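You operate a simulated robot arm through the tools that you are given. There is no shell and no other tool. Be economical: measure what you need, move in short steps, check, and stop when the job is done.

Carry out the task below with a simulated robot arm. There is one attempt and no reset: what you move stays moved.

JOB
Shut the grey cabinet down, vent it and plug port 1.
Fine: red main handle shut, black pressure knob to 0, vent to zero, selector OFF, then the yellow plug in and latched, in that order.

The check looks at the end state, three seconds after you hand in, the way a careful person would. Anything else that was tipped, shoved, dropped, spilled or broken makes it a failure.

ROBOT AND FRAMES
A 6-joint arm with a two-finger parallel gripper, fixed in place. Base frame: the origin is at the foot of the arm, x ahead of it, y to its left, z up; the work surface is at about z = 0.866. Readings come in m, degrees, newtons and seconds.
With the tool pointing down near the work surface it reaches from about 0.26 to 0.68 m from the base axis. Its first joint turns from -66.0 to 66.0 degrees. Payload 2.9 kg.
Tool frame: the origin (TCP) lies between the finger pads and is the grasp point; the fingertips stand 0.03 m ahead of it; z points along the fingers, y is the line along which they close. The gripper opens to 0.11 m. The fingers are 0.02 m wide and 0.01 m thick; the gripper's body (0.048 by 0.112 m) begins 0.055 m behind the TCP.
Orientation is that of the tool frame in the base frame, as a unit quaternion [w, x, y, z]. With the fingers straight down and closing along the base's y, the tool's x points along the base's -x, its y along +y and its z along -z.

CONTROLS
- The arm moves only by the tool nudge_tool. Its argument "plan" is a list that holds one entry, the list of rows, each a list of 7 numbers: the shift along the tool's x, y, z in units of 100 mm (1.0 is 100 mm), then the turn, a rotation vector about the tool's x, y, z in units of 180 degrees (1.0 is 180 degrees), then the finger opening in cm, from 0 to 11. In form: [[[dx, dy, dz, rx, ry, rz, claw], ...]]. A call has 1 to 20 rows; each row is the pose to reach, as a shift and turn from the pose commanded when the call began, along the tool's axes at that moment. A call with a number of a shift or a turn outside -1 to 1 is refused whole. A row lasts 0.2 s, in which the tool goes at most 0.05 m and 8.6 degrees; a call with a longer step from one row to the next is refused whole, and so is a gripper value outside its range. Where a pose cannot be reached the arm comes as near as it can. A force on the tool above 70 N (or 10 N above the force at the start of the call, whichever is more), or a blocked arm, ends the call early, and 0.2 s more pass. The fingers move at their own pace (about 0.108 m/s each) and stop on an object; they squeeze with about 33 N. The grip force told is the motor's: it shows also when the fingers shut on nothing. Time passes only in rows, and 0.2 s behind the last, so rows that repeat a pose let the fingers close. The reply holds the time, the measured pose of the TCP, the force on the tool along the base axes, the opening and the grip force, in the units named above and with some noise.
- Cameras (640 x 400 px; columns grow to the right, rows downward): "scene" is fixed at [0.0817, 0.4301, 1.3741]; the picture's right is [-0.70, -0.72, 0.00], its down [-0.44, 0.43, -0.78] and it looks along [0.56, -0.55, -0.62] (base axes); focal length 225 px, centre (320, 200). "wrist" rides on the gripper at [-0.036, 0, -0.057] in the tool frame; the picture's right is [0.00, -1.00, 0.00], its down [0.97, 0.00, -0.24] and it looks along [0.24, 0.00, 0.97] (tool axes); focal length 218 px, centre (320, 200). There is no depth. A picture from a camera that has moved, and an enlarged one, comes with that camera's place and axes in the base frame and with its lens. The place of the scene camera against the robot may be out by one fixed shift of up to 0.012 m in any direction.
- snapshot(camera): a new picture of that camera. The clock stands still meanwhile.
- enlarge(camera, box): a new picture of the part [left, top, right, bottom] of that camera's present view, enlarged. The clock stands still meanwhile.
- sign_off(): hands the job in; it is judged then, once.

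Go step by step. Nothing tells you positions but the pictures and the camera data: compare them with the known pose of the tool, close in by small moves and look again before you grip or let go. The budget is 120 turns and 64 pictures, counting those below and the enlarged ones. Unless the task says otherwise, let go and move clear before handing in, and close with one line.

The tools are called after "Request:" as name(argument=value, ...) on one line, values as JSON. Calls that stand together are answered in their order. nudge_tool: Moves the arm, as the interface text tells. Its arguments: {"type":"object","properties":{"plan":{"type":"array"}},"required":["plan"]} The other tools are called the same way: snapshot (camera) takes a picture; enlarge (camera, box) takes an enlarged picture of a part of a camera's view; sign_off () hands the job in.

At the start:

```text
t: 0.0
tcp_pos: [0.4375, -0.1368, 1.2313]
tcp_rot: [0.0, 0.0, 1.0, 0.0]
contact_force: [0.3, 0.7, 0.2]
gripper_width: 0.1101
gripper_force: 0.0
```

scene: 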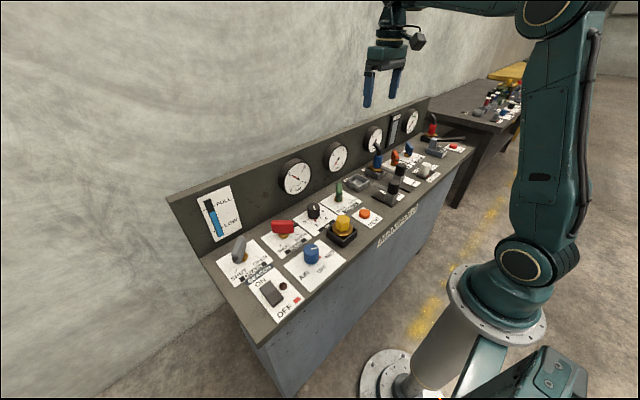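
wrist: 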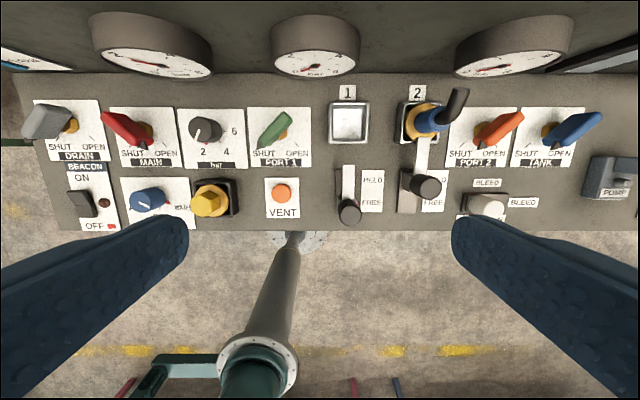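

The wrist view shows a cabinet panel: handles along the back row, and BEACON, a blue selector, a yellow plug in a parking socket, VENT and the lock slides along the front row. I'll enlarge the pictures to read the states and labels.

Request:
enlarge(camera="wrist", box=[20, 80, 320, 240])

Request:
enlarge(camera="wrist", box=[300, 0, 640, 240])

Request:
enlarge(camera="scene", box=[160, 90, 480, 340])

```text
2.13 times, centred on (170, 160) of wrist
camera zoom: at [0.4737, -0.1373, 1.2867], right [0.0, -1.0, 0.0], down [-0.97, 0.0, 0.24], along [-0.24, 0.0, -0.97], focal length 466 px, centre (640, 285)
```

zoom: 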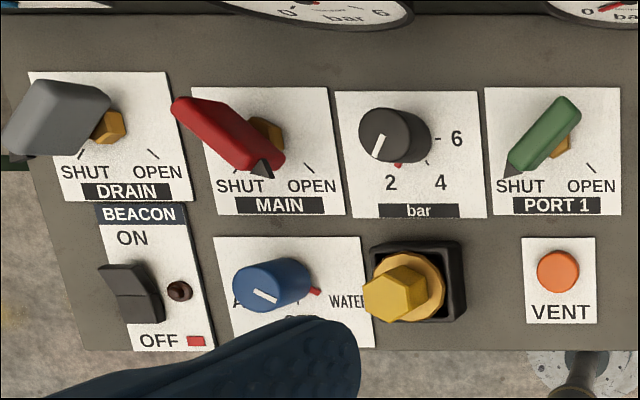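

```text
1.67 times, centred on (470, 120) of wrist
camera zoom: at [0.4737, -0.1373, 1.2867], right [0.0, -1.0, 0.0], down [-0.97, 0.0, 0.24], along [-0.24, 0.0, -0.97], focal length 364 px, centre (70, 333)
```

zoom: 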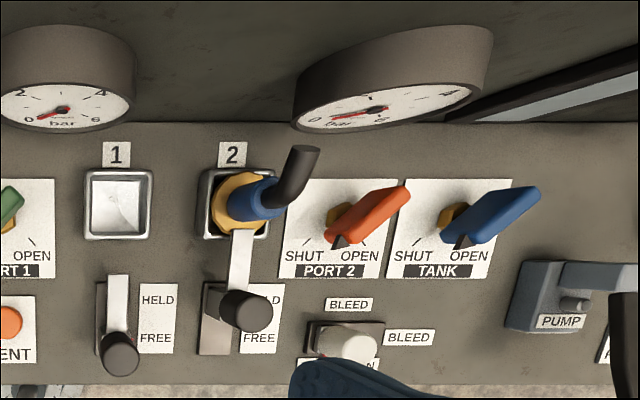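

```text
1.60 times, centred on (320, 215) of scene
camera zoom: at [0.0817, 0.4301, 1.3741], right [-0.7, -0.72, 0.0], down [-0.44, 0.43, -0.78], along [0.56, -0.55, -0.62], focal length 360 px, centre (320, 176)
```

zoom: 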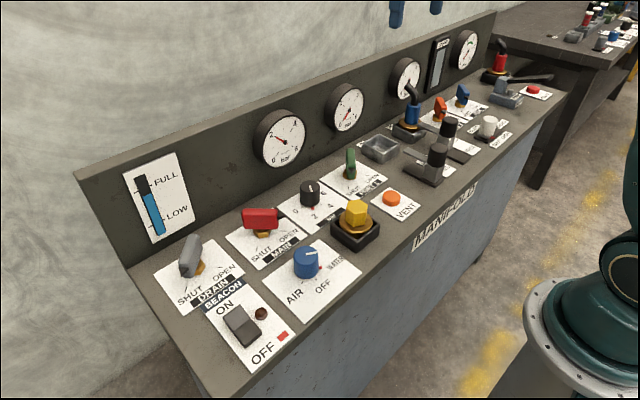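

The red MAIN handle is on OPEN and the other levers are on SHUT. The black knob and blue selector need a closer look, so I'm moving above the left part of the panel.

Request:
nudge_tool(plan=[[[0, 0.42, 0.2, 0, 0, 0, 11], [0, 0.85, 0.4, 0, 0, 0, 11]]])

Request:
nudge_tool(plan=[[[0, 0.42, 0.2, 0, 0, 0, 9], [0, 0.85, 0.4, 0, 0, 0, 6]]])

Request:
nudge_tool(plan=[[[0, 0.42, 0.2, 0, 0, 0, 6], [0, 0.85, 0.4, 0, 0, 0, 6]]])

Request:
snapshot(camera="wrist")

```text
t: 0.6
tcp_pos: [0.4359, -0.051, 1.1909]
tcp_rot: [0.0, 0.0, 1.0, 0.0]
contact_force: [-0.8, 0.2, 1.4]
gripper_width: 0.1099
gripper_force: 0.1
```

```text
t: 1.2
tcp_pos: [0.436, 0.0326, 1.151]
tcp_rot: [0.0, 0.0, 1.0, 0.0]
contact_force: [0.1, -0.1, -0.3]
gripper_width: 0.0596
gripper_force: 0.0
```

```text
t: 1.8
tcp_pos: [0.4353, 0.1174, 1.1109]
tcp_rot: [0.0, 0.0, 1.0, 0.0]
contact_force: [0.1, 0.1, -0.7]
gripper_width: 0.0598
gripper_force: 0.1
```

```text
58 pictures are left
camera wrist: at [0.472, 0.1182, 1.1659], right [0.0, -1.0, 0.0], down [-0.97, 0.0, 0.24], along [-0.24, 0.0, -0.97], focal length 218 px, centre (320, 200)
```

wrist: 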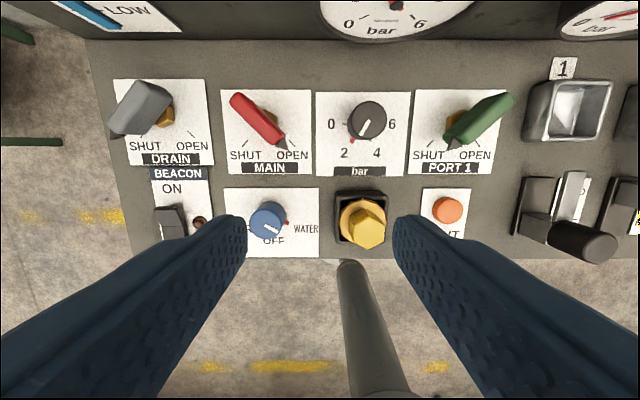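

Request:
enlarge(camera="wrist", box=[210, 70, 410, 260])

Request:
enlarge(camera="scene", box=[240, 150, 380, 290])

```text
2.11 times, centred on (310, 165) of wrist
camera zoom: at [0.472, 0.1182, 1.1659], right [0.0, -1.0, 0.0], down [-0.97, 0.0, 0.24], along [-0.24, 0.0, -0.97], focal length 460 px, centre (341, 274)
```

zoom: 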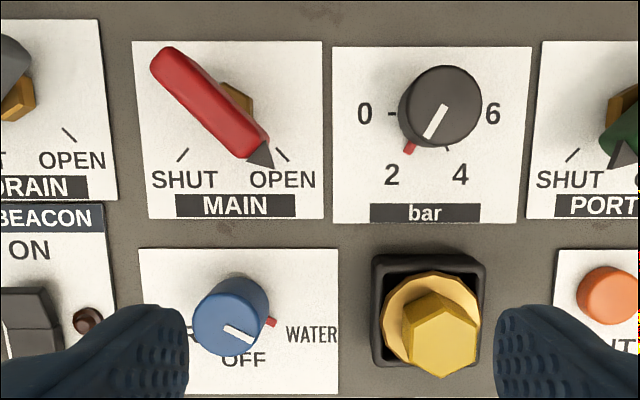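

```text
2.86 times, centred on (310, 220) of scene
camera zoom: at [0.0817, 0.4301, 1.3741], right [-0.7, -0.72, 0.0], down [-0.44, 0.43, -0.78], along [0.56, -0.55, -0.62], focal length 644 px, centre (349, 143)
```

zoom: 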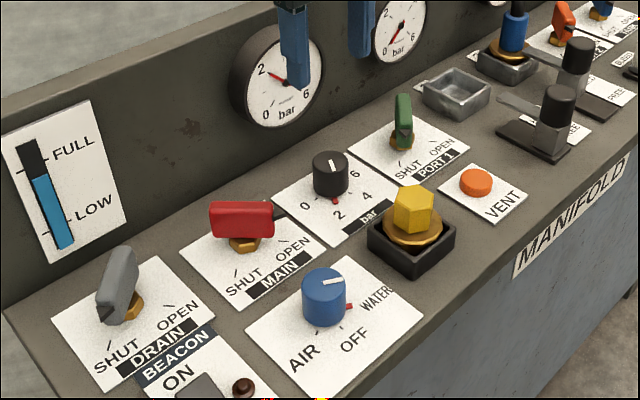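

The knob's red pointer sits at about 2, the selector is on WATER, and MAIN is on OPEN with its handle axis near (0.50, 0.19, 0.90). I'll go above MAIN with the fingers turned 45° so they close across the handle.

Request:
nudge_tool(plan=[[[-0.1, 0.12, 0.08, 0, 0, -0.0417, 6], [-0.2, 0.24, 0.16, 0, 0, -0.0833, 6], [-0.3, 0.36, 0.25, 0, 0, -0.125, 6], [-0.4, 0.48, 0.33, 0, 0, -0.1667, 6], [-0.5, 0.6, 0.42, 0, 0, -0.2083, 6], [-0.65, 0.73, 0.5, 0, 0, -0.25, 6]]])

Request:
snapshot(camera="wrist")

```text
t: 3.2
tcp_pos: [0.5021, 0.1922, 1.0611]
tcp_rot: [0.0, -0.384, 0.923, -0.001]
contact_force: [-0.2, 0.4, -0.4]
gripper_width: 0.06
gripper_force: 0.0
```

```text
55 pictures are left
camera wrist: at [0.528, 0.2166, 1.1166], right [0.71, -0.7, 0.0], down [-0.68, -0.69, 0.24], along [-0.17, -0.17, -0.97], focal length 218 px, centre (320, 200)
```

wrist: 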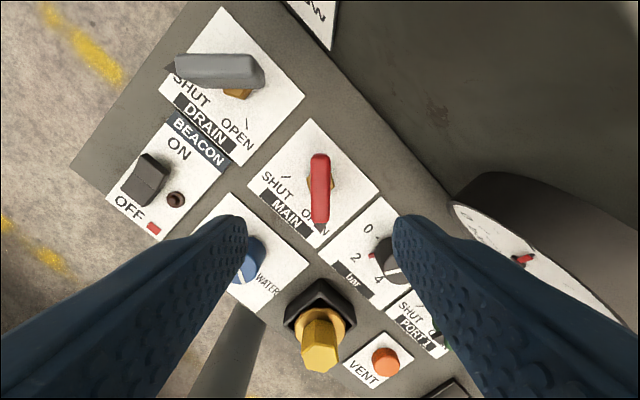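

The handle is lined up between the fingers, with its axis near (0.4995, 0.187). Descending in two stages.

Request:
nudge_tool(plan=[[[0.05, -0.02, 0.4, 0, 0, 0, 6], [0.05, -0.02, 0.8, 0, 0, 0, 6], [0.05, -0.02, 1.0, 0, 0, 0, 5]]])

Request:
snapshot(camera="wrist")

Request:
enlarge(camera="scene", box=[220, 170, 380, 270])

```text
t: 4.0
tcp_pos: [0.5002, 0.1844, 0.9612]
tcp_rot: [0.0, -0.384, 0.923, 0.0]
contact_force: [0.4, -0.1, 0.0]
gripper_width: 0.0498
gripper_force: 0.0
```

```text
54 pictures are left
camera wrist: at [0.5261, 0.21, 1.0162], right [0.71, -0.71, 0.0], down [-0.69, -0.69, 0.24], along [-0.17, -0.17, -0.97], focal length 218 px, centre (320, 200)
```

wrist: 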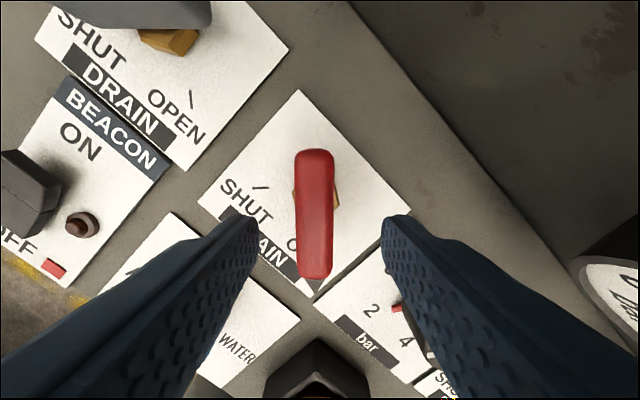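

```text
4.00 times, centred on (300, 220) of scene
camera zoom: at [0.0817, 0.4301, 1.3741], right [-0.7, -0.72, 0.0], down [-0.44, 0.43, -0.78], along [0.56, -0.55, -0.62], focal length 901 px, centre (400, 120)
```

zoom: 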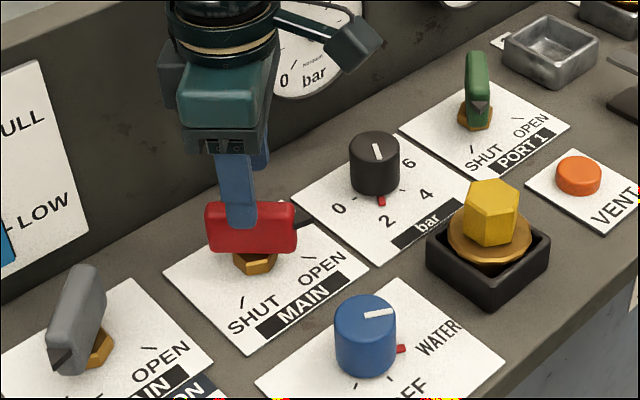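

The handle sits centred between the fingers. I'm going down to handle height and closing.

Request:
nudge_tool(plan=[[[-0.01, 0.015, 0.3, 0, 0, 0, 5], [-0.01, 0.015, 0.52, 0, 0, 0, 5], [-0.01, 0.015, 0.52, 0, 0, 0, 5], [-0.01, 0.015, 0.52, 0, 0, 0, 1], [-0.01, 0.015, 0.52, 0, 0, 0, 0.5], [-0.01, 0.015, 0.52, 0, 0, 0, 0.5]]])

```text
t: 5.4
tcp_pos: [0.4996, 0.187, 0.9095]
tcp_rot: [0.0, -0.384, 0.924, 0.001]
contact_force: [-5.9, 6.3, -3.7]
gripper_width: 0.0193
gripper_force: 45.4
```

It's gripped at 19 mm wide. Turning it 90° clockwise towards SHUT.

Request:
nudge_tool(plan=[[[0, 0.01, 0, 0, 0, 0.0417, 0.5], [0, 0.01, 0, 0, 0, 0.0833, 0.5], [0, 0.01, 0, 0, 0, 0.125, 0.5], [0, 0.01, 0, 0, 0, 0.1667, 0.5], [0, 0.01, 0, 0, 0, 0.2083, 0.5], [0, 0.01, 0, 0, 0, 0.25, 0.5], [0, 0.01, 0, 0, 0, 0.2917, 0.5], [0, 0.01, 0, 0, 0, 0.3333, 0.5], [0, 0.01, 0, 0, 0, 0.375, 0.5], [0, 0.01, 0, 0, 0, 0.4167, 0.5], [0, 0.01, 0, 0, 0, 0.4583, 0.5], [0, 0.01, 0, 0, 0, 0.5, 0.5], [0, 0.01, 0, 0, 0, 0.51, 0.5]]])

Request:
snapshot(camera="wrist")

```text
t: 8.2
tcp_pos: [0.4991, 0.1874, 0.9099]
tcp_rot: [0.0, 0.397, 0.918, 0.0]
contact_force: [12.9, -10.2, -12.8]
gripper_width: 0.0191
gripper_force: 45.5
```

```text
52 pictures are left
camera wrist: at [0.5245, 0.1617, 0.9643], right [-0.73, -0.68, 0.0], down [-0.66, 0.71, 0.24], along [-0.17, 0.17, -0.97], focal length 218 px, centre (320, 200)
```

wrist: 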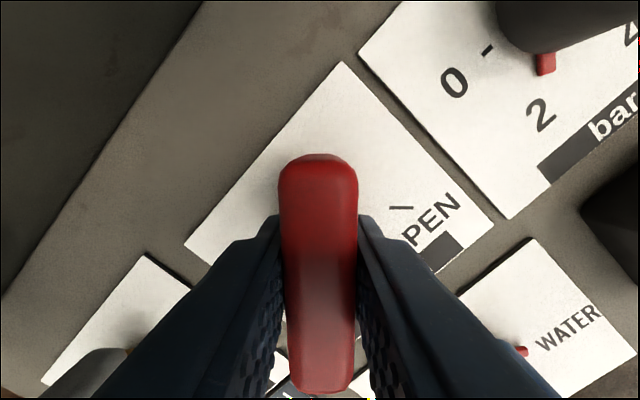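

The handle has turned about 91°. Releasing, rising and checking.

Request:
nudge_tool(plan=[[[0, 0, 0, 0, 0, -0.01, 4.5], [0, 0, 0, 0, 0, -0.01, 4.5], [0, 0, -0.4, 0, 0, -0.01, 4.5], [0, 0, -0.8, 0, 0, -0.01, 4.5], [0, 0, -1, 0, 0, -0.01, 4.5]]])

Request:
snapshot(camera="wrist")

```text
t: 9.4
tcp_pos: [0.4993, 0.1878, 1.0103]
tcp_rot: [0.0, 0.383, 0.924, -0.001]
contact_force: [-0.5, -0.3, -0.3]
gripper_width: 0.045
gripper_force: 0.0
```

```text
51 pictures are left
camera wrist: at [0.5241, 0.1629, 1.0655], right [-0.71, -0.71, 0.0], down [-0.69, 0.69, 0.24], along [-0.17, 0.17, -0.97], focal length 218 px, centre (320, 200)
```

wrist: 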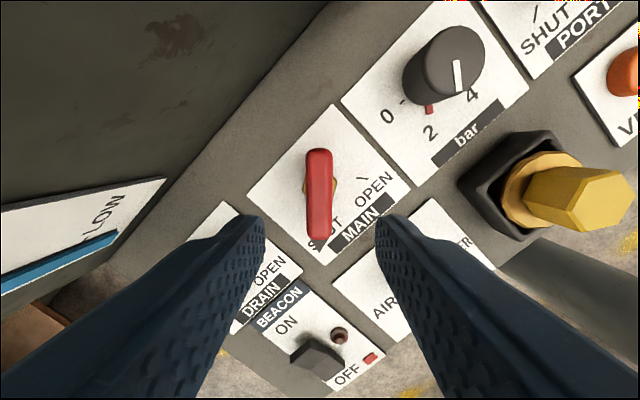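

MAIN is on SHUT. Next is the black knob, with its axis near (0.502, 0.062): I'll move above it with the tool turned +30° so I have room to turn it 60° clockwise.

Request:
nudge_tool(plan=[[[-0.1, -0.1, 0, 0, 0, -0.0463, 7], [-0.2, -0.19, 0, 0, 0, -0.0926, 7], [-0.3, -0.29, 0, 0, 0, -0.1389, 7], [-0.4, -0.38, 0, 0, 0, -0.1852, 7], [-0.5, -0.48, 0, 0, 0, -0.2315, 7], [-0.6, -0.58, 0, 0, 0, -0.2778, 7], [-0.7, -0.68, 0, 0, 0, -0.3241, 7], [-0.8, -0.77, 0, 0, 0, -0.3704, 7], [-0.909, -0.87, 0, 0, 0, -0.4167, 7]]])

Request:
snapshot(camera="wrist")

```text
t: 11.4
tcp_pos: [0.5017, 0.0625, 1.0098]
tcp_rot: [0.0, -0.26, 0.966, 0.001]
contact_force: [-0.2, 0.0, -0.5]
gripper_width: 0.0699
gripper_force: 0.1
```

```text
50 pictures are left
camera wrist: at [0.5334, 0.0804, 1.0647], right [0.5, -0.86, 0.0], down [-0.84, -0.49, 0.24], along [-0.21, -0.12, -0.97], focal length 218 px, centre (320, 200)
```

wrist: 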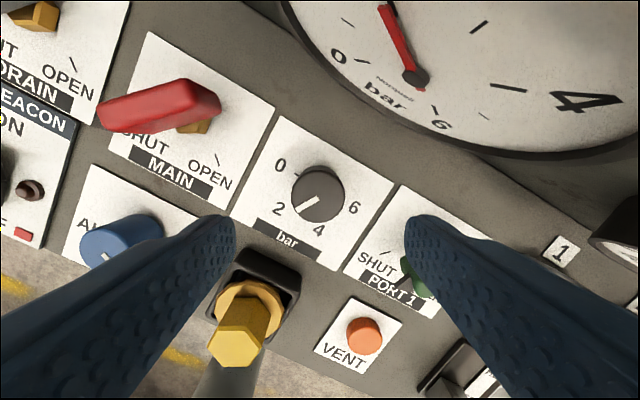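

The knob is centred and the gauge face is roughly 2 cm clear of the gripper body. Descending.

Request:
nudge_tool(plan=[[[-0.015, 0.015, 0.4, 0, 0, 0, 7], [-0.015, 0.015, 0.7, 0, 0, 0, 7], [-0.015, 0.015, 0.9, 0, 0, 0, 7]]])

Request:
snapshot(camera="wrist")

Request:
enlarge(camera="scene", box=[240, 130, 400, 250])

```text
t: 12.2
tcp_pos: [0.5031, 0.0653, 0.9199]
tcp_rot: [0.001, -0.26, 0.966, 0.0]
contact_force: [1.1, 0.4, 1.0]
gripper_width: 0.07
gripper_force: 0.0
```

```text
49 pictures are left
camera wrist: at [0.5339, 0.0834, 0.9745], right [0.5, -0.87, 0.0], down [-0.84, -0.49, 0.24], along [-0.21, -0.12, -0.97], focal length 218 px, centre (320, 200)
```

wrist: 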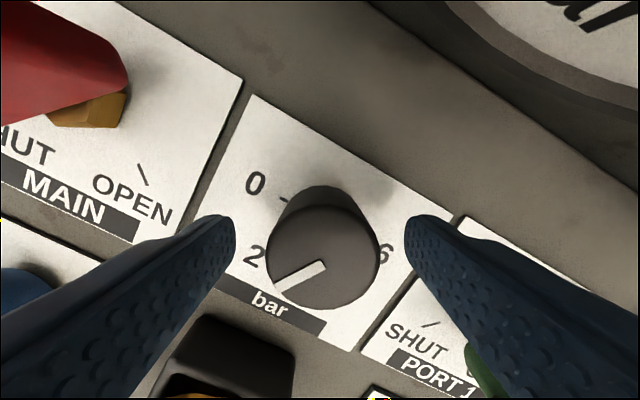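

```text
3.33 times, centred on (320, 190) of scene
camera zoom: at [0.0817, 0.4301, 1.3741], right [-0.7, -0.72, 0.0], down [-0.44, 0.43, -0.78], along [0.56, -0.55, -0.62], focal length 751 px, centre (320, 233)
```

zoom: 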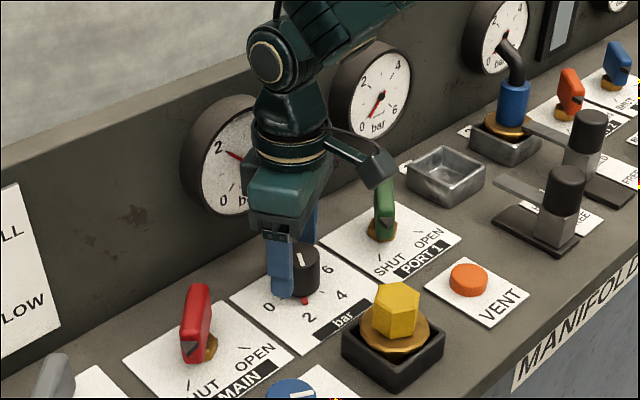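

Small correction of about 5 mm along tool x, then down to z = 0.902 and close on the knob.

Request:
nudge_tool(plan=[[[0.05, -0.01, 0.08, 0, 0, 0, 7], [0.05, -0.01, 0.17, 0, 0, 0, 7], [0.05, -0.01, 0.17, 0, 0, 0, 4], [0.05, -0.01, 0.17, 0, 0, 0, 3], [0.05, -0.01, 0.17, 0, 0, 0, 3]]])

```text
t: 13.4
tcp_pos: [0.4998, 0.0613, 0.903]
tcp_rot: [0.0, -0.259, 0.966, 0.0]
contact_force: [-5.4, 4.0, 0.3]
gripper_width: 0.0418
gripper_force: 45.0
```

Gripped at 42 mm. Turning 60° clockwise to 0.

Request:
nudge_tool(plan=[[[0, 0.008, 0, 0, 0, 0.0417, 3], [0, 0.008, 0, 0, 0, 0.0833, 3], [0, 0.008, 0, 0, 0, 0.125, 3], [0, 0.008, 0, 0, 0, 0.1667, 3], [0, 0.008, 0, 0, 0, 0.2083, 3], [0, 0.008, 0, 0, 0, 0.25, 3], [0, 0.008, 0, 0, 0, 0.2917, 3], [0, 0.008, 0, 0, 0, 0.3333, 3], [0, 0.008, 0, 0, 0, 0.3333, 3]]])

Request:
enlarge(camera="scene", box=[240, 130, 400, 250])

Request:
snapshot(camera="wrist")

```text
t: 15.4
tcp_pos: [0.4995, 0.0634, 0.9029]
tcp_rot: [0.0, 0.258, 0.966, 0.001]
contact_force: [8.1, 19.9, -6.7]
gripper_width: 0.0418
gripper_force: 45.3
```

```text
3.33 times, centred on (320, 190) of scene
camera zoom: at [0.082, 0.4306, 1.3739], right [-0.7, -0.72, 0.0], down [-0.45, 0.43, -0.78], along [0.56, -0.55, -0.62], focal length 751 px, centre (320, 233)
```

zoom: 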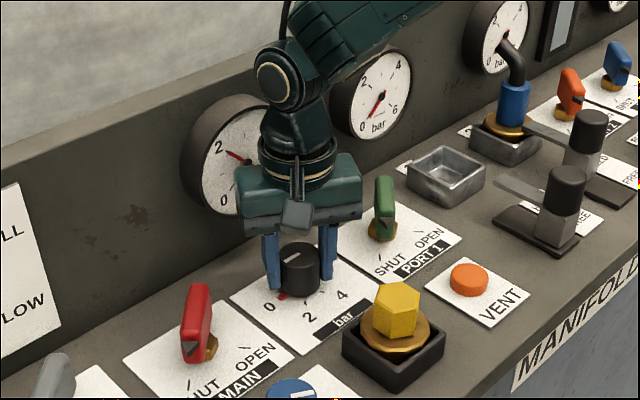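

```text
46 pictures are left
camera wrist: at [0.53, 0.0454, 0.9577], right [-0.5, -0.87, 0.0], down [-0.84, 0.48, 0.24], along [-0.21, 0.12, -0.97], focal length 218 px, centre (320, 200)
```

wrist: 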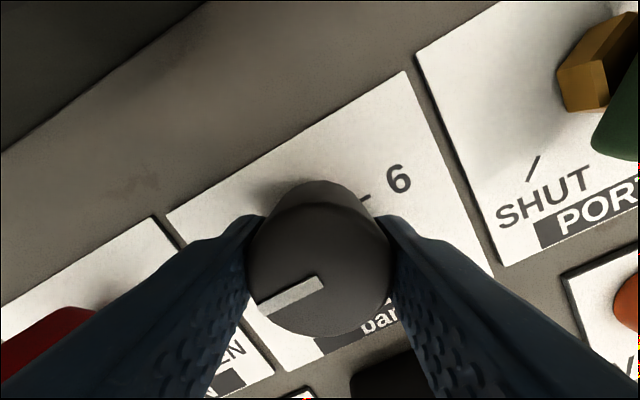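

The pointer now reads close to +y, which is 0. Releasing, rising and checking.

Request:
nudge_tool(plan=[[[0, 0, 0, 0, 0, 0, 6.5], [0, 0, 0, 0, 0, 0, 6.5], [0, 0, -0.4, 0, 0, 0, 6.5], [0, 0, -0.8, 0, 0, 0, 6.5], [0, 0, -1, 0, 0, 0, 6.5]]])

Request:
snapshot(camera="wrist")

Request:
enlarge(camera="wrist", box=[220, 100, 420, 225])

```text
t: 16.6
tcp_pos: [0.4983, 0.0622, 1.0014]
tcp_rot: [0.0, 0.258, 0.966, 0.0]
contact_force: [-0.6, 0.7, -0.7]
gripper_width: 0.065
gripper_force: 0.1
```

```text
45 pictures are left
camera wrist: at [0.5295, 0.0438, 1.058], right [-0.5, -0.87, 0.0], down [-0.84, 0.48, 0.24], along [-0.21, 0.12, -0.97], focal length 218 px, centre (320, 200)
```

wrist: 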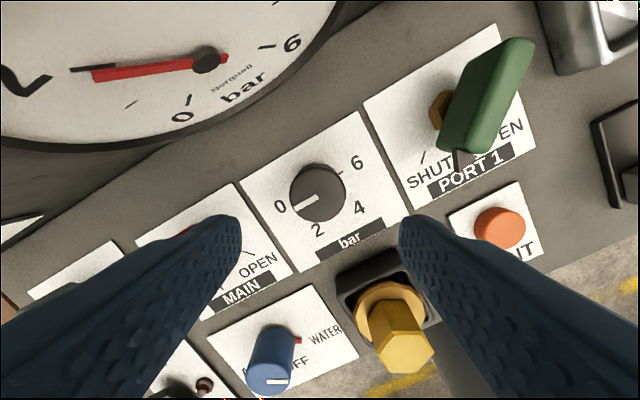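

```text
3.20 times, centred on (320, 162) of wrist
camera zoom: at [0.5295, 0.0438, 1.058], right [-0.5, -0.87, 0.0], down [-0.84, 0.48, 0.24], along [-0.21, 0.12, -0.97], focal length 698 px, centre (320, 320)
```

zoom: 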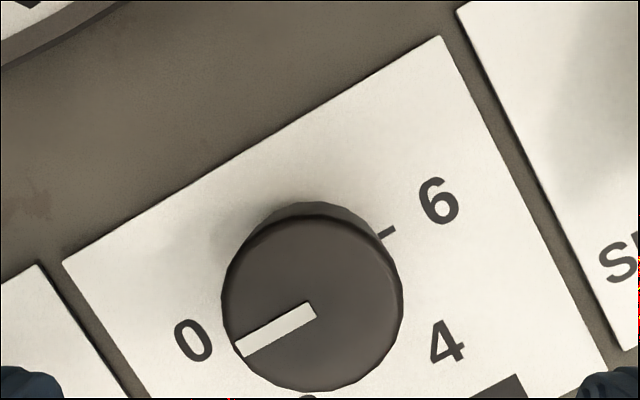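

The knob points at about 0, perhaps a few degrees past; I'll recheck it from the scene camera. Next I'm moving to VENT near (0.385, -0.063) with the fingers closed.

Request:
nudge_tool(plan=[[[0.04, -0.2, 0, 0, 0, -0.0417, 4], [0.09, -0.42, 0, 0, 0, -0.0833, 0], [0.14, -0.63, 0, 0, 0, -0.125, 0], [0.18, -0.83, 0, 0, 0, -0.1667, 0]]])

Request:
nudge_tool(plan=[[[0.28, -0.32, 0, 0, 0, 0, 0], [0.56, -0.63, 0, 0, 0, 0, 0], [0.56, -0.63, 0.2, 0, 0, 0, 0]]])

Request:
snapshot(camera="wrist")

Request:
enlarge(camera="scene", box=[240, 120, 400, 270])

```text
t: 17.6
tcp_pos: [0.442, -0.0013, 1.0022]
tcp_rot: [0.0, -0.001, 1.0, 0.0]
contact_force: [-0.4, 0.2, 0.2]
gripper_width: 0.0001
gripper_force: 33.1
```

```text
t: 18.4
tcp_pos: [0.3853, -0.0645, 0.9826]
tcp_rot: [0.001, -0.001, 1.0, 0.001]
contact_force: [-0.7, -0.8, -1.3]
gripper_width: 0.0
gripper_force: 32.8
```

```text
43 pictures are left
camera wrist: at [0.4213, -0.0649, 1.0382], right [0.0, -1.0, 0.0], down [-0.97, 0.0, 0.24], along [-0.24, 0.0, -0.97], focal length 218 px, centre (320, 200)
```

wrist: 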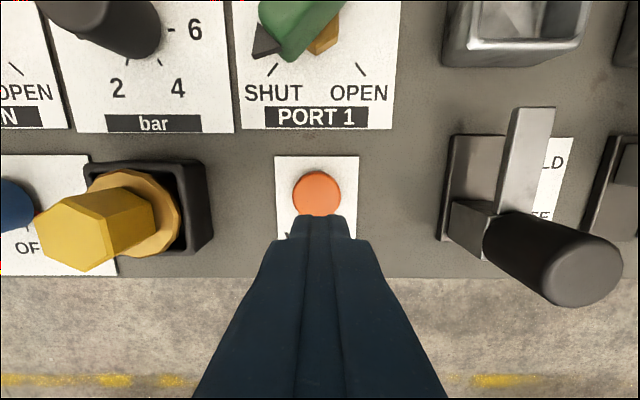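

```text
2.67 times, centred on (320, 195) of scene
camera zoom: at [0.0817, 0.4301, 1.3741], right [-0.7, -0.72, 0.0], down [-0.44, 0.43, -0.78], along [0.56, -0.55, -0.62], focal length 601 px, centre (320, 213)
```

zoom: 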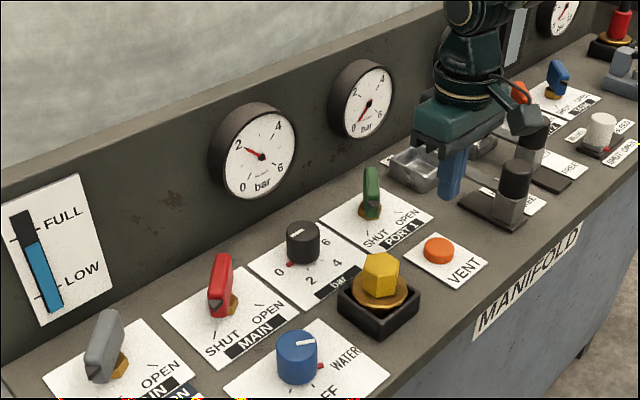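

VENT is right below the TCP, and gauge 1 shows 2 bar. Going down and pressing gently.

Request:
nudge_tool(plan=[[[0, 0.015, 0.35, 0, 0, 0, 0], [0, 0.015, 0.65, 0, 0, 0, 0], [0, 0.015, 0.72, 0, 0, 0, 0], [0, 0.015, 0.75, 0, 0, 0, 0], [0, 0.015, 0.77, 0, 0, 0, 0], [0, 0.015, 0.79, 0, 0, 0, 0], [0, 0.015, 0.8, 0, 0, 0, 0]]])

Request:
enlarge(camera="scene", box=[240, 120, 400, 270])

```text
t: 20.0
tcp_pos: [0.3859, -0.0625, 0.9028]
tcp_rot: [0.0, -0.001, 1.0, 0.0]
contact_force: [1.2, -0.6, 1.8]
gripper_width: 0.0
gripper_force: 33.1
```

```text
2.67 times, centred on (320, 195) of scene
camera zoom: at [0.0817, 0.4301, 1.3741], right [-0.7, -0.72, 0.0], down [-0.44, 0.43, -0.78], along [0.56, -0.55, -0.62], focal length 601 px, centre (320, 213)
```

zoom: 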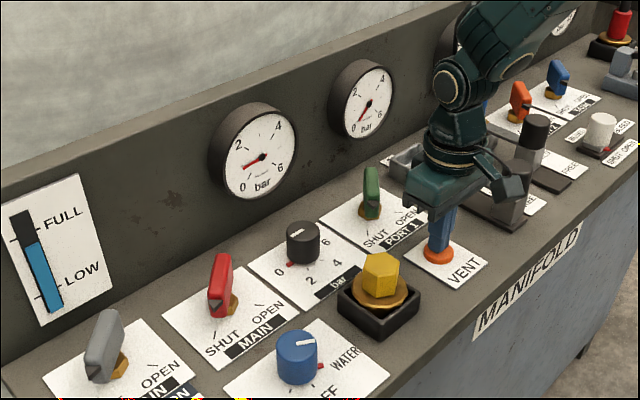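

Gauge 1 is falling. Holding the button.

Request:
nudge_tool(plan=[[[0, 0, 0.01, 0, 0, 0, 0], [0, 0, 0.01, 0, 0, 0, 0], [0, 0, 0.01, 0, 0, 0, 0], [0, 0, 0.01, 0, 0, 0, 0], [0, 0, 0.01, 0, 0, 0, 0], [0, 0, 0.01, 0, 0, 0, 0], [0, 0, 0.01, 0, 0, 0, 0], [0, 0, 0.01, 0, 0, 0, 0], [0, 0, 0.01, 0, 0, 0, 0], [0, 0, 0.01, 0, 0, 0, 0], [0, 0, 0.01, 0, 0, 0, 0], [0, 0, 0.01, 0, 0, 0, 0], [0, 0, 0.01, 0, 0, 0, 0], [0, 0, 0.01, 0, 0, 0, 0], [0, 0, 0.01, 0, 0, 0, 0], [0, 0, 0.01, 0, 0, 0, 0], [0, 0, 0.01, 0, 0, 0, 0], [0, 0, 0.01, 0, 0, 0, 0], [0, 0, 0.01, 0, 0, 0, 0], [0, 0, 0.01, 0, 0, 0, 0]]])

Request:
enlarge(camera="scene", box=[270, 130, 400, 211])

```text
t: 24.2
tcp_pos: [0.3851, -0.0624, 0.9024]
tcp_rot: [0.0, -0.001, 1.0, 0.0]
contact_force: [0.6, 0.5, 3.5]
gripper_width: 0.0
gripper_force: 33.1
```

```text
4.92 times, centred on (335, 170) of scene
camera zoom: at [0.0816, 0.4301, 1.3741], right [-0.7, -0.72, 0.0], down [-0.44, 0.43, -0.78], along [0.56, -0.55, -0.62], focal length 1109 px, centre (246, 345)
```

zoom: 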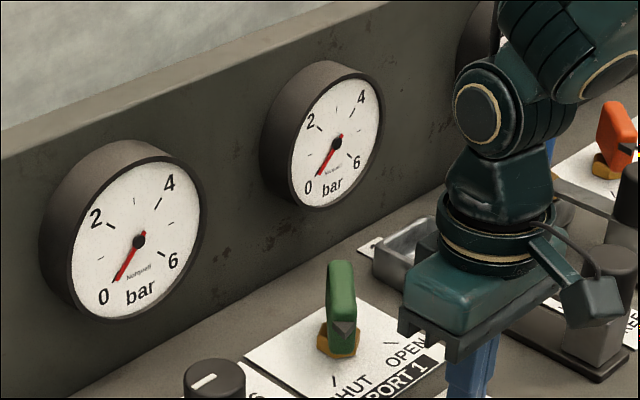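

Both gauges read zero. Releasing VENT and moving to the blue selector near (0.375, 0.188).

Request:
nudge_tool(plan=[[[0, 0, -0.4, 0, 0, 0, 0], [0, 0.1, -0.85, 0, 0, 0, 0], [0, 0.55, -0.95, 0, 0, 0, 0], [0, 0.9, -1, 0, 0, 0, 2]]])

Request:
nudge_tool(plan=[[[0.05, 0.4, 0, 0, 0, 0, 4], [0.1, 0.8, 0, 0, 0, 0, 6.5]]])

Request:
nudge_tool(plan=[[[0, 0.2, 0, 0, 0, -0.0417, 6.5], [0, 0.4, 0, 0, 0, -0.0833, 6.5], [0, 0.6, 0, 0, 0, -0.125, 6.5], [0, 0.8, 0, 0, 0, -0.1667, 6.5]]])

Request:
snapshot(camera="wrist")

```text
t: 25.2
tcp_pos: [0.3854, 0.0281, 1.0015]
tcp_rot: [0.001, -0.001, 1.0, 0.001]
contact_force: [-0.2, -0.7, 0.3]
gripper_width: 0.0199
gripper_force: 0.0
```

```text
t: 25.8
tcp_pos: [0.3747, 0.1073, 1.0036]
tcp_rot: [0.0, 0.0, 1.0, -0.001]
contact_force: [-0.2, 0.0, 0.0]
gripper_width: 0.0652
gripper_force: 0.1
```

```text
t: 26.8
tcp_pos: [0.3744, 0.1869, 1.0019]
tcp_rot: [0.0, -0.259, 0.966, 0.0]
contact_force: [-0.7, 0.4, -0.1]
gripper_width: 0.0649
gripper_force: 0.0
```

```text
39 pictures are left
camera wrist: at [0.4059, 0.2051, 1.0566], right [0.5, -0.86, 0.0], down [-0.84, -0.49, 0.24], along [-0.21, -0.12, -0.97], focal length 218 px, centre (320, 200)
```

wrist: 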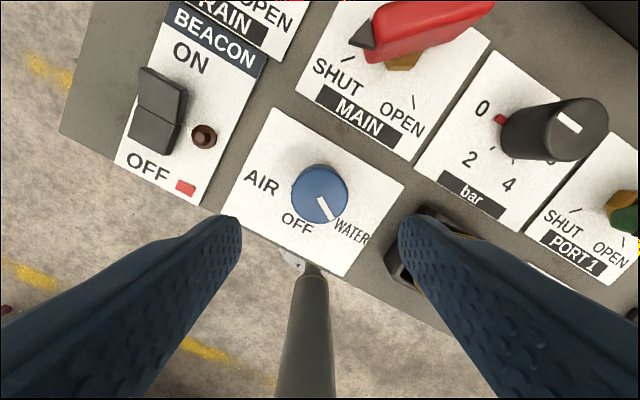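

Request:
enlarge(camera="wrist", box=[230, 110, 410, 270])

Request:
enlarge(camera="scene", box=[270, 225, 360, 300])

```text
2.50 times, centred on (320, 190) of wrist
camera zoom: at [0.4059, 0.2051, 1.0566], right [0.5, -0.86, 0.0], down [-0.84, -0.49, 0.24], along [-0.21, -0.12, -0.97], focal length 546 px, centre (320, 225)
```

zoom: 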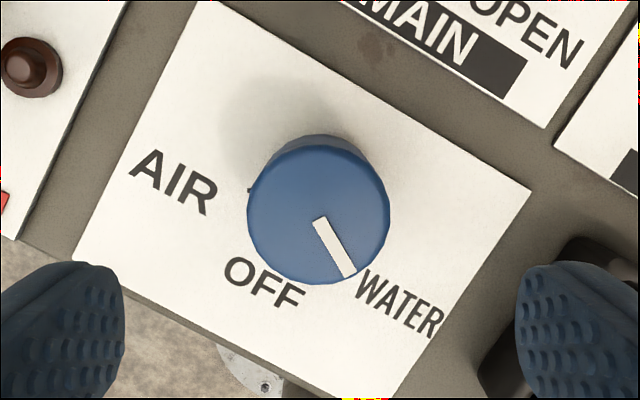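

```text
5.33 times, centred on (315, 262) of scene
camera zoom: at [0.0817, 0.4301, 1.3741], right [-0.7, -0.72, 0.0], down [-0.44, 0.43, -0.78], along [0.56, -0.55, -0.62], focal length 1201 px, centre (347, -133)
```

zoom: 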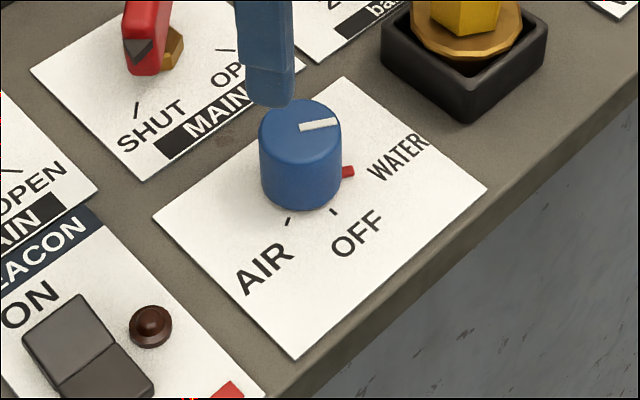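

The selector points 60° off, towards WATER; OFF is straight toward −x, so it needs 60° clockwise. Descending onto the knob.

Request:
nudge_tool(plan=[[[0, 0.007, 0.4, 0, 0, 0, 6.5], [0, 0.007, 0.75, 0, 0, 0, 6.5], [0, 0.007, 1.0, 0, 0, 0, 6.5], [0, 0.007, 1.0, 0, 0, 0, 4], [0, 0.007, 1.0, 0, 0, 0, 3], [0, 0.007, 1.0, 0, 0, 0, 3]]])

```text
t: 28.2
tcp_pos: [0.375, 0.1867, 0.9015]
tcp_rot: [0.0, -0.26, 0.966, 0.0]
contact_force: [0.8, -4.6, -2.0]
gripper_width: 0.0418
gripper_force: 45.0
```

Request:
nudge_tool(plan=[[[0, 0, 0, 0, 0, 0.0417, 3], [0, 0, 0, 0, 0, 0.0833, 3], [0, 0, 0, 0, 0, 0.125, 3], [0, 0, 0, 0, 0, 0.1667, 3], [0, 0, 0, 0, 0, 0.2083, 3], [0, 0, 0, 0, 0, 0.25, 3], [0, 0, 0, 0, 0, 0.2917, 3], [0, 0, 0, 0, 0, 0.3333, 3], [0, 0, 0, 0, 0, 0.3333, 3]]])

Request:
nudge_tool(plan=[[[0, 0, 0, 0, 0, 0, 6], [0, 0, 0, 0, 0, 0, 6.5], [0, 0, -0.4, 0, 0, 0, 6.5], [0, 0, -0.8, 0, 0, 0, 6.5], [0, 0, -1, 0, 0, 0, 6.5]]])

Request:
snapshot(camera="wrist")

Request:
enlarge(camera="wrist", box=[230, 110, 410, 270])

```text
t: 30.2
tcp_pos: [0.3745, 0.1884, 0.9026]
tcp_rot: [0.0, 0.258, 0.966, 0.0]
contact_force: [-4.8, -4.6, 7.2]
gripper_width: 0.0417
gripper_force: 44.6
```

```text
t: 31.4
tcp_pos: [0.3735, 0.1874, 1.0011]
tcp_rot: [0.001, 0.258, 0.966, 0.0]
contact_force: [-0.3, 1.0, 0.3]
gripper_width: 0.065
gripper_force: 0.1
```

```text
36 pictures are left
camera wrist: at [0.4058, 0.1696, 1.057], right [-0.5, -0.87, 0.0], down [-0.84, 0.48, 0.24], along [-0.21, 0.12, -0.97], focal length 218 px, centre (320, 200)
```

wrist: 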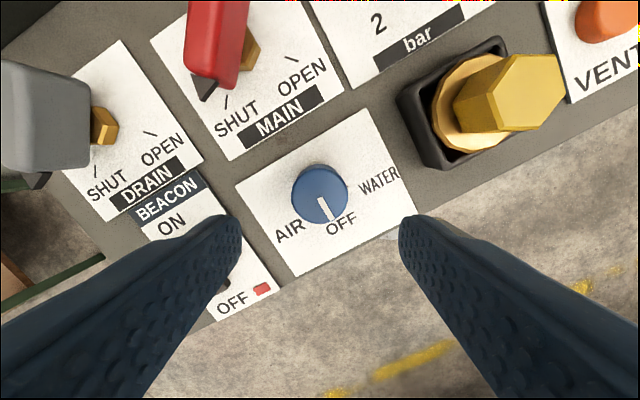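

```text
2.50 times, centred on (320, 190) of wrist
camera zoom: at [0.4058, 0.1696, 1.057], right [-0.5, -0.87, 0.0], down [-0.84, 0.48, 0.24], along [-0.21, 0.12, -0.97], focal length 546 px, centre (320, 225)
```

zoom: 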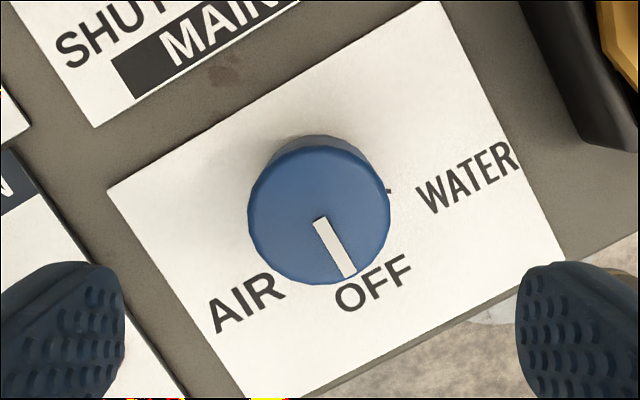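

The selector is on OFF. Next is the yellow plug, parked near (0.378, 0.064); I'm moving above it with the tool square.

Request:
nudge_tool(plan=[[[-0.16, -0.24, -0.1, 0, 0, -0.0417, 7], [-0.32, -0.5, -0.2, 0, 0, -0.0833, 7], [-0.48, -0.75, -0.3, 0, 0, -0.125, 7], [-0.65, -1.0, -0.4, 0, 0, -0.1667, 7]]])

Request:
snapshot(camera="wrist")

```text
t: 32.4
tcp_pos: [0.3815, 0.0688, 1.0421]
tcp_rot: [-0.001, -0.002, 1.0, 0.0]
contact_force: [0.0, -0.2, 0.5]
gripper_width: 0.0699
gripper_force: 0.1
```

```text
34 pictures are left
camera wrist: at [0.4171, 0.0685, 1.0975], right [0.0, -1.0, 0.0], down [-0.97, 0.0, 0.24], along [-0.24, 0.0, -0.97], focal length 218 px, centre (320, 200)
```

wrist: 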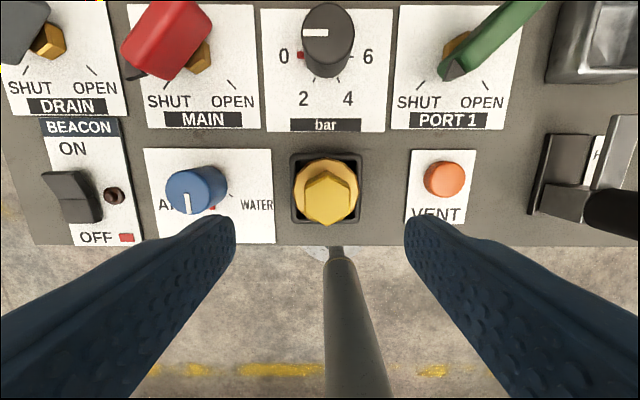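

Request:
enlarge(camera="wrist", box=[270, 140, 390, 235])

Request:
enlarge(camera="scene", box=[320, 140, 480, 250])

```text
4.21 times, centred on (330, 188) of wrist
camera zoom: at [0.4171, 0.0685, 1.0975], right [0.0, -1.0, 0.0], down [-0.97, 0.0, 0.24], along [-0.24, 0.0, -0.97], focal length 919 px, centre (278, 253)
```

zoom: 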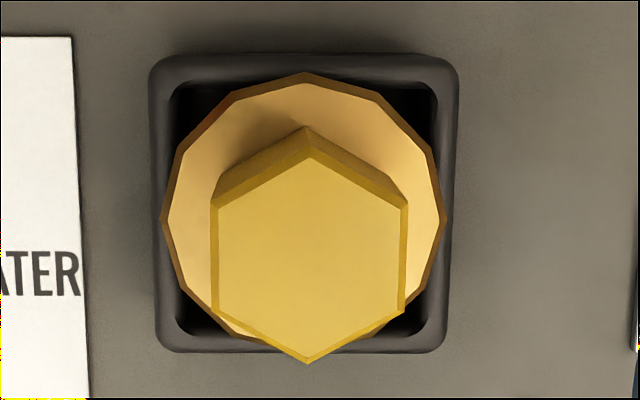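

```text
3.64 times, centred on (400, 195) of scene
camera zoom: at [0.0817, 0.4301, 1.3741], right [-0.7, -0.72, 0.0], down [-0.44, 0.43, -0.78], along [0.56, -0.55, -0.62], focal length 819 px, centre (29, 218)
```

zoom: 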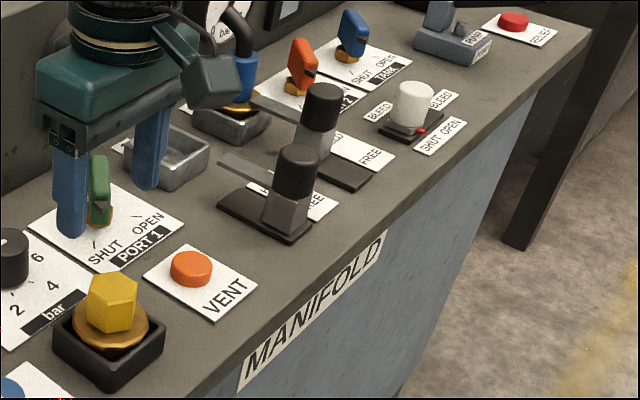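

The hex flats face ±y, which suits the current finger direction. The plug axis is near (0.375, 0.0625), with its top at about z 0.925. Descending partway and checking.

Request:
nudge_tool(plan=[[[0.065, -0.06, 0.4, 0, 0, 0, 6.5], [0.065, -0.06, 0.8, 0, 0, 0, 6.5]]])

Request:
snapshot(camera="wrist")

Request:
enlarge(camera="scene", box=[280, 150, 420, 270])

```text
t: 33.0
tcp_pos: [0.3745, 0.0633, 0.9622]
tcp_rot: [-0.001, 0.0, 1.0, 0.0]
contact_force: [0.0, 0.5, -0.3]
gripper_width: 0.0653
gripper_force: 0.0
```

```text
31 pictures are left
camera wrist: at [0.4112, 0.0629, 1.0179], right [0.0, -1.0, 0.0], down [-0.97, 0.0, 0.24], along [-0.24, 0.0, -0.97], focal length 218 px, centre (320, 200)
```

wrist: 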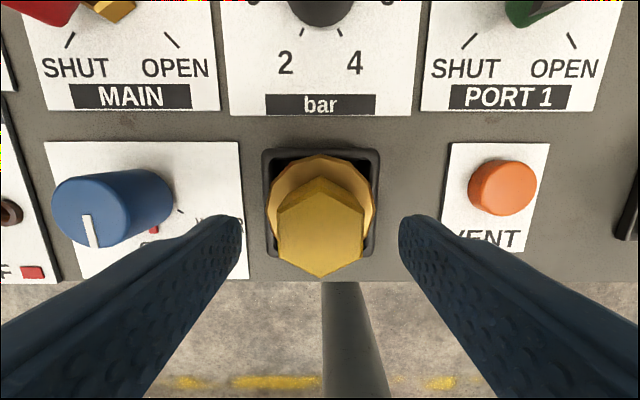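

```text
3.33 times, centred on (350, 210) of scene
camera zoom: at [0.0817, 0.4301, 1.3741], right [-0.7, -0.72, 0.0], down [-0.44, 0.43, -0.78], along [0.56, -0.55, -0.62], focal length 751 px, centre (220, 167)
```

zoom: 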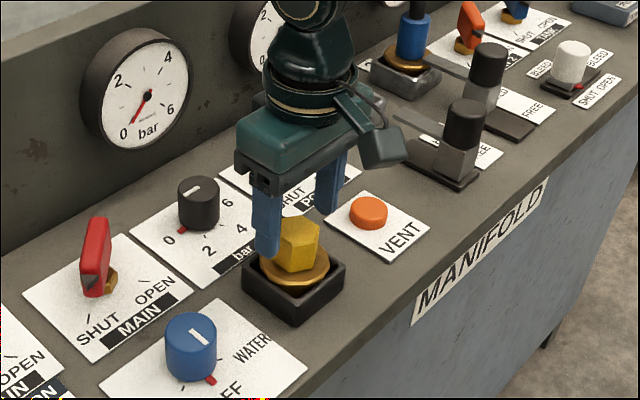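

The hex top is at about z 0.93 and the flange at about 0.885. Lowering so the fingertips sit just above the flange, then gripping.

Request:
nudge_tool(plan=[[[0, 0, 0.2, 0, 0, 0, 6.5], [0, 0, 0.4, 0, 0, 0, 6.5], [0, 0, 0.4, 0, 0, 0, 4], [0, 0, 0.4, 0, 0, 0, 2.5], [0, 0, 0.4, 0, 0, 0, 2.5]]])

```text
t: 34.2
tcp_pos: [0.3769, 0.0619, 0.9219]
tcp_rot: [0.001, -0.001, 1.0, 0.0]
contact_force: [-2.3, -6.1, 32.4]
gripper_width: 0.0633
gripper_force: 32.7
```

The fingers stopped at 63 mm, so they are on the flange rim and I am too low. Opening and rising about 12 mm.

Request:
nudge_tool(plan=[[[0, 0, 0, 0, 0, 0, 7], [0, 0, -0.06, 0, 0, 0, 7], [0, 0, -0.14, 0, 0, 0, 7], [0, 0, -0.14, 0, 0, 0, 7]]])

Request:
snapshot(camera="wrist")

Request:
enlarge(camera="scene", box=[310, 190, 390, 260])

```text
t: 35.2
tcp_pos: [0.3764, 0.0623, 0.936]
tcp_rot: [-0.001, -0.001, 1.0, 0.0]
contact_force: [1.0, 0.3, 0.1]
gripper_width: 0.0699
gripper_force: 0.1
```

```text
29 pictures are left
camera wrist: at [0.4112, 0.0629, 0.9904], right [0.0, -1.0, 0.0], down [-0.97, 0.0, 0.24], along [-0.24, 0.0, -0.97], focal length 218 px, centre (320, 200)
```

wrist: 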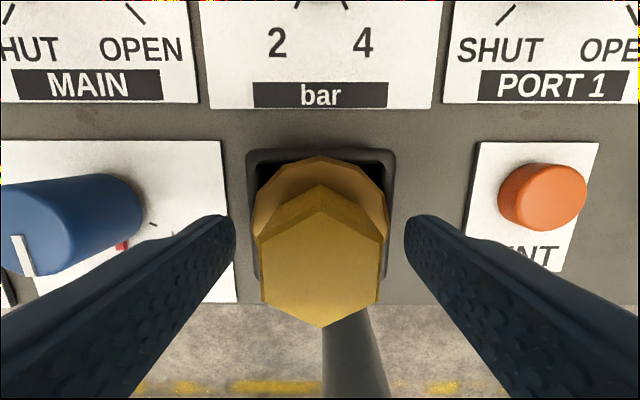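

```text
5.71 times, centred on (350, 225) of scene
camera zoom: at [0.0817, 0.4301, 1.3741], right [-0.7, -0.72, 0.0], down [-0.44, 0.43, -0.78], along [0.56, -0.55, -0.62], focal length 1287 px, centre (149, 57)
```

zoom: 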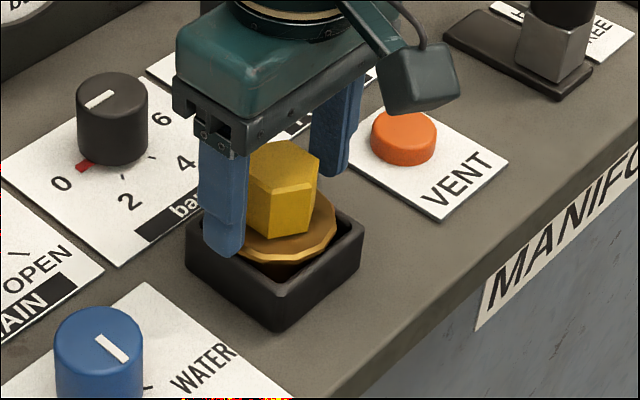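

The flange top is nearer z 0.897 and the hex top about 0.935, so the present height is right. Closing on the hex.

Request:
nudge_tool(plan=[[[-0.01, 0, 0.01, 0, 0, 0, 5], [-0.01, 0, 0.01, 0, 0, 0, 2.5], [-0.01, 0, 0.01, 0, 0, 0, 2.5], [-0.01, 0, 0.01, 0, 0, 0, 2.5]]])

Request:
nudge_tool(plan=[[[0, 0, -0.05, 0, 0, 0, 2.5], [0, 0, -0.1, 0, 0, 0, 2.5], [0, 0, -0.2, 0, 0, 0, 2.5], [0, 0, -0.4, 0, 0, 0, 2.5], [0, 0, -0.7, 0, 0, 0, 2.5]]])

Request:
enlarge(camera="scene", box=[310, 130, 450, 260])

```text
t: 36.2
tcp_pos: [0.3762, 0.0636, 0.9355]
tcp_rot: [0.001, -0.001, 1.0, -0.001]
contact_force: [-1.7, -1.6, 3.7]
gripper_width: 0.0413
gripper_force: 32.9
```

```text
t: 37.4
tcp_pos: [0.3758, 0.0629, 1.0055]
tcp_rot: [0.0, -0.002, 1.0, 0.0]
contact_force: [-0.2, -0.9, -2.7]
gripper_width: 0.0416
gripper_force: 33.7
```

```text
3.08 times, centred on (380, 195) of scene
camera zoom: at [0.0817, 0.4301, 1.3741], right [-0.7, -0.72, 0.0], down [-0.44, 0.43, -0.78], along [0.56, -0.55, -0.62], focal length 693 px, centre (135, 215)
```

zoom: 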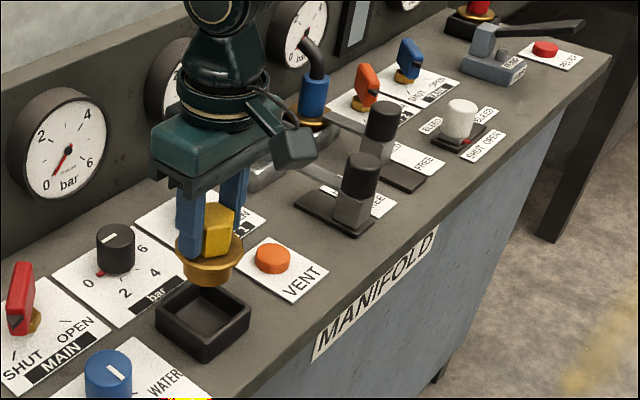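

The plug is out and held. Lifting a little more and carrying it towards port 1 (about 0.513, -0.188), stopping short of it to measure the socket.

Request:
nudge_tool(plan=[[[0, 0, -0.3, 0, 0, 0, 2.5], [-0.05, -0.3, -0.5, 0, 0, 0, 2.5], [-0.1, -0.6, -0.6, 0, 0, 0, 2.5], [-0.15, -0.9, -0.6, 0, 0, 0, 2.5]]])

Request:
nudge_tool(plan=[[[0, -0.3, 0, 0, 0, 0, 2.5], [0, -0.6, 0, 0, 0, 0, 2.5], [0, -0.9, 0, 0, 0, 0, 2.5]]])

Request:
nudge_tool(plan=[[[0, -0.3, 0, 0, 0, 0, 2.5], [0, -0.6, 0, 0, 0, 0, 2.5], [0, -0.71, 0, 0, 0, 0, 2.5]]])

Request:
snapshot(camera="wrist")

Request:
enlarge(camera="scene", box=[330, 120, 470, 220])

```text
t: 38.4
tcp_pos: [0.3906, -0.0283, 1.0646]
tcp_rot: [0.0, -0.002, 1.0, 0.0]
contact_force: [0.3, -0.8, -3.3]
gripper_width: 0.0415
gripper_force: 32.9
```

```text
t: 39.2
tcp_pos: [0.3907, -0.1182, 1.0644]
tcp_rot: [0.0, -0.002, 1.0, -0.001]
contact_force: [0.7, -0.1, -4.6]
gripper_width: 0.0414
gripper_force: 33.5
```

```text
t: 40.0
tcp_pos: [0.3907, -0.1877, 1.0645]
tcp_rot: [0.0, -0.001, 1.0, -0.001]
contact_force: [0.1, 0.1, -4.3]
gripper_width: 0.0415
gripper_force: 32.8
```

```text
26 pictures are left
camera wrist: at [0.4271, -0.189, 1.1195], right [0.0, -1.0, 0.0], down [-0.97, 0.0, 0.24], along [-0.24, 0.0, -0.97], focal length 218 px, centre (320, 200)
```

wrist: 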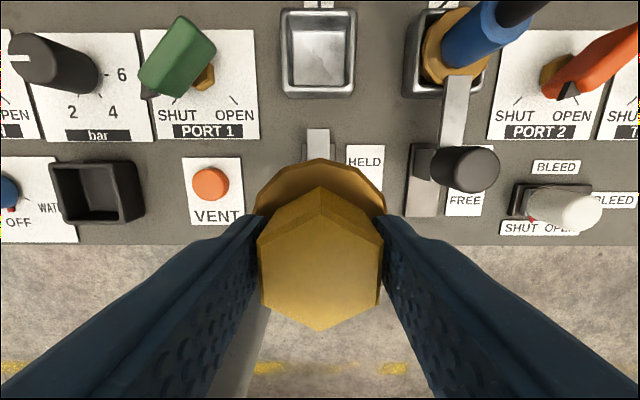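

```text
4.00 times, centred on (400, 170) of scene
camera zoom: at [0.0817, 0.4301, 1.3741], right [-0.7, -0.72, 0.0], down [-0.44, 0.43, -0.78], along [0.56, -0.55, -0.62], focal length 901 px, centre (0, 320)
```

zoom: 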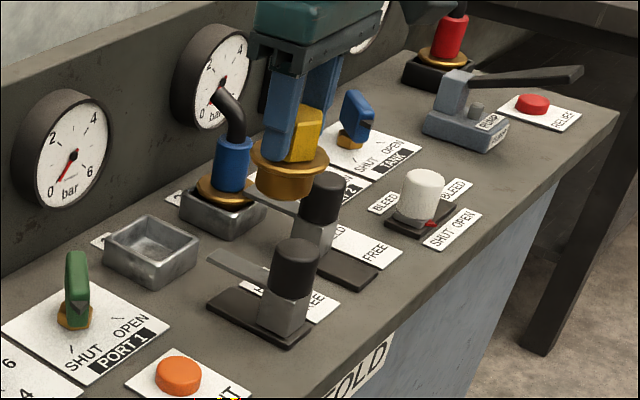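

Request:
enlarge(camera="wrist", box=[260, 0, 380, 110])

```text
3.64 times, centred on (320, 55) of wrist
camera zoom: at [0.4271, -0.189, 1.1195], right [0.0, -1.0, 0.0], down [-0.97, 0.0, 0.24], along [-0.24, 0.0, -0.97], focal length 794 px, centre (320, 727)
```

zoom: 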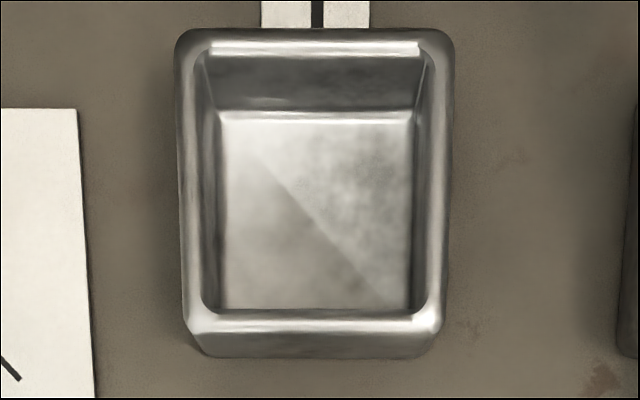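

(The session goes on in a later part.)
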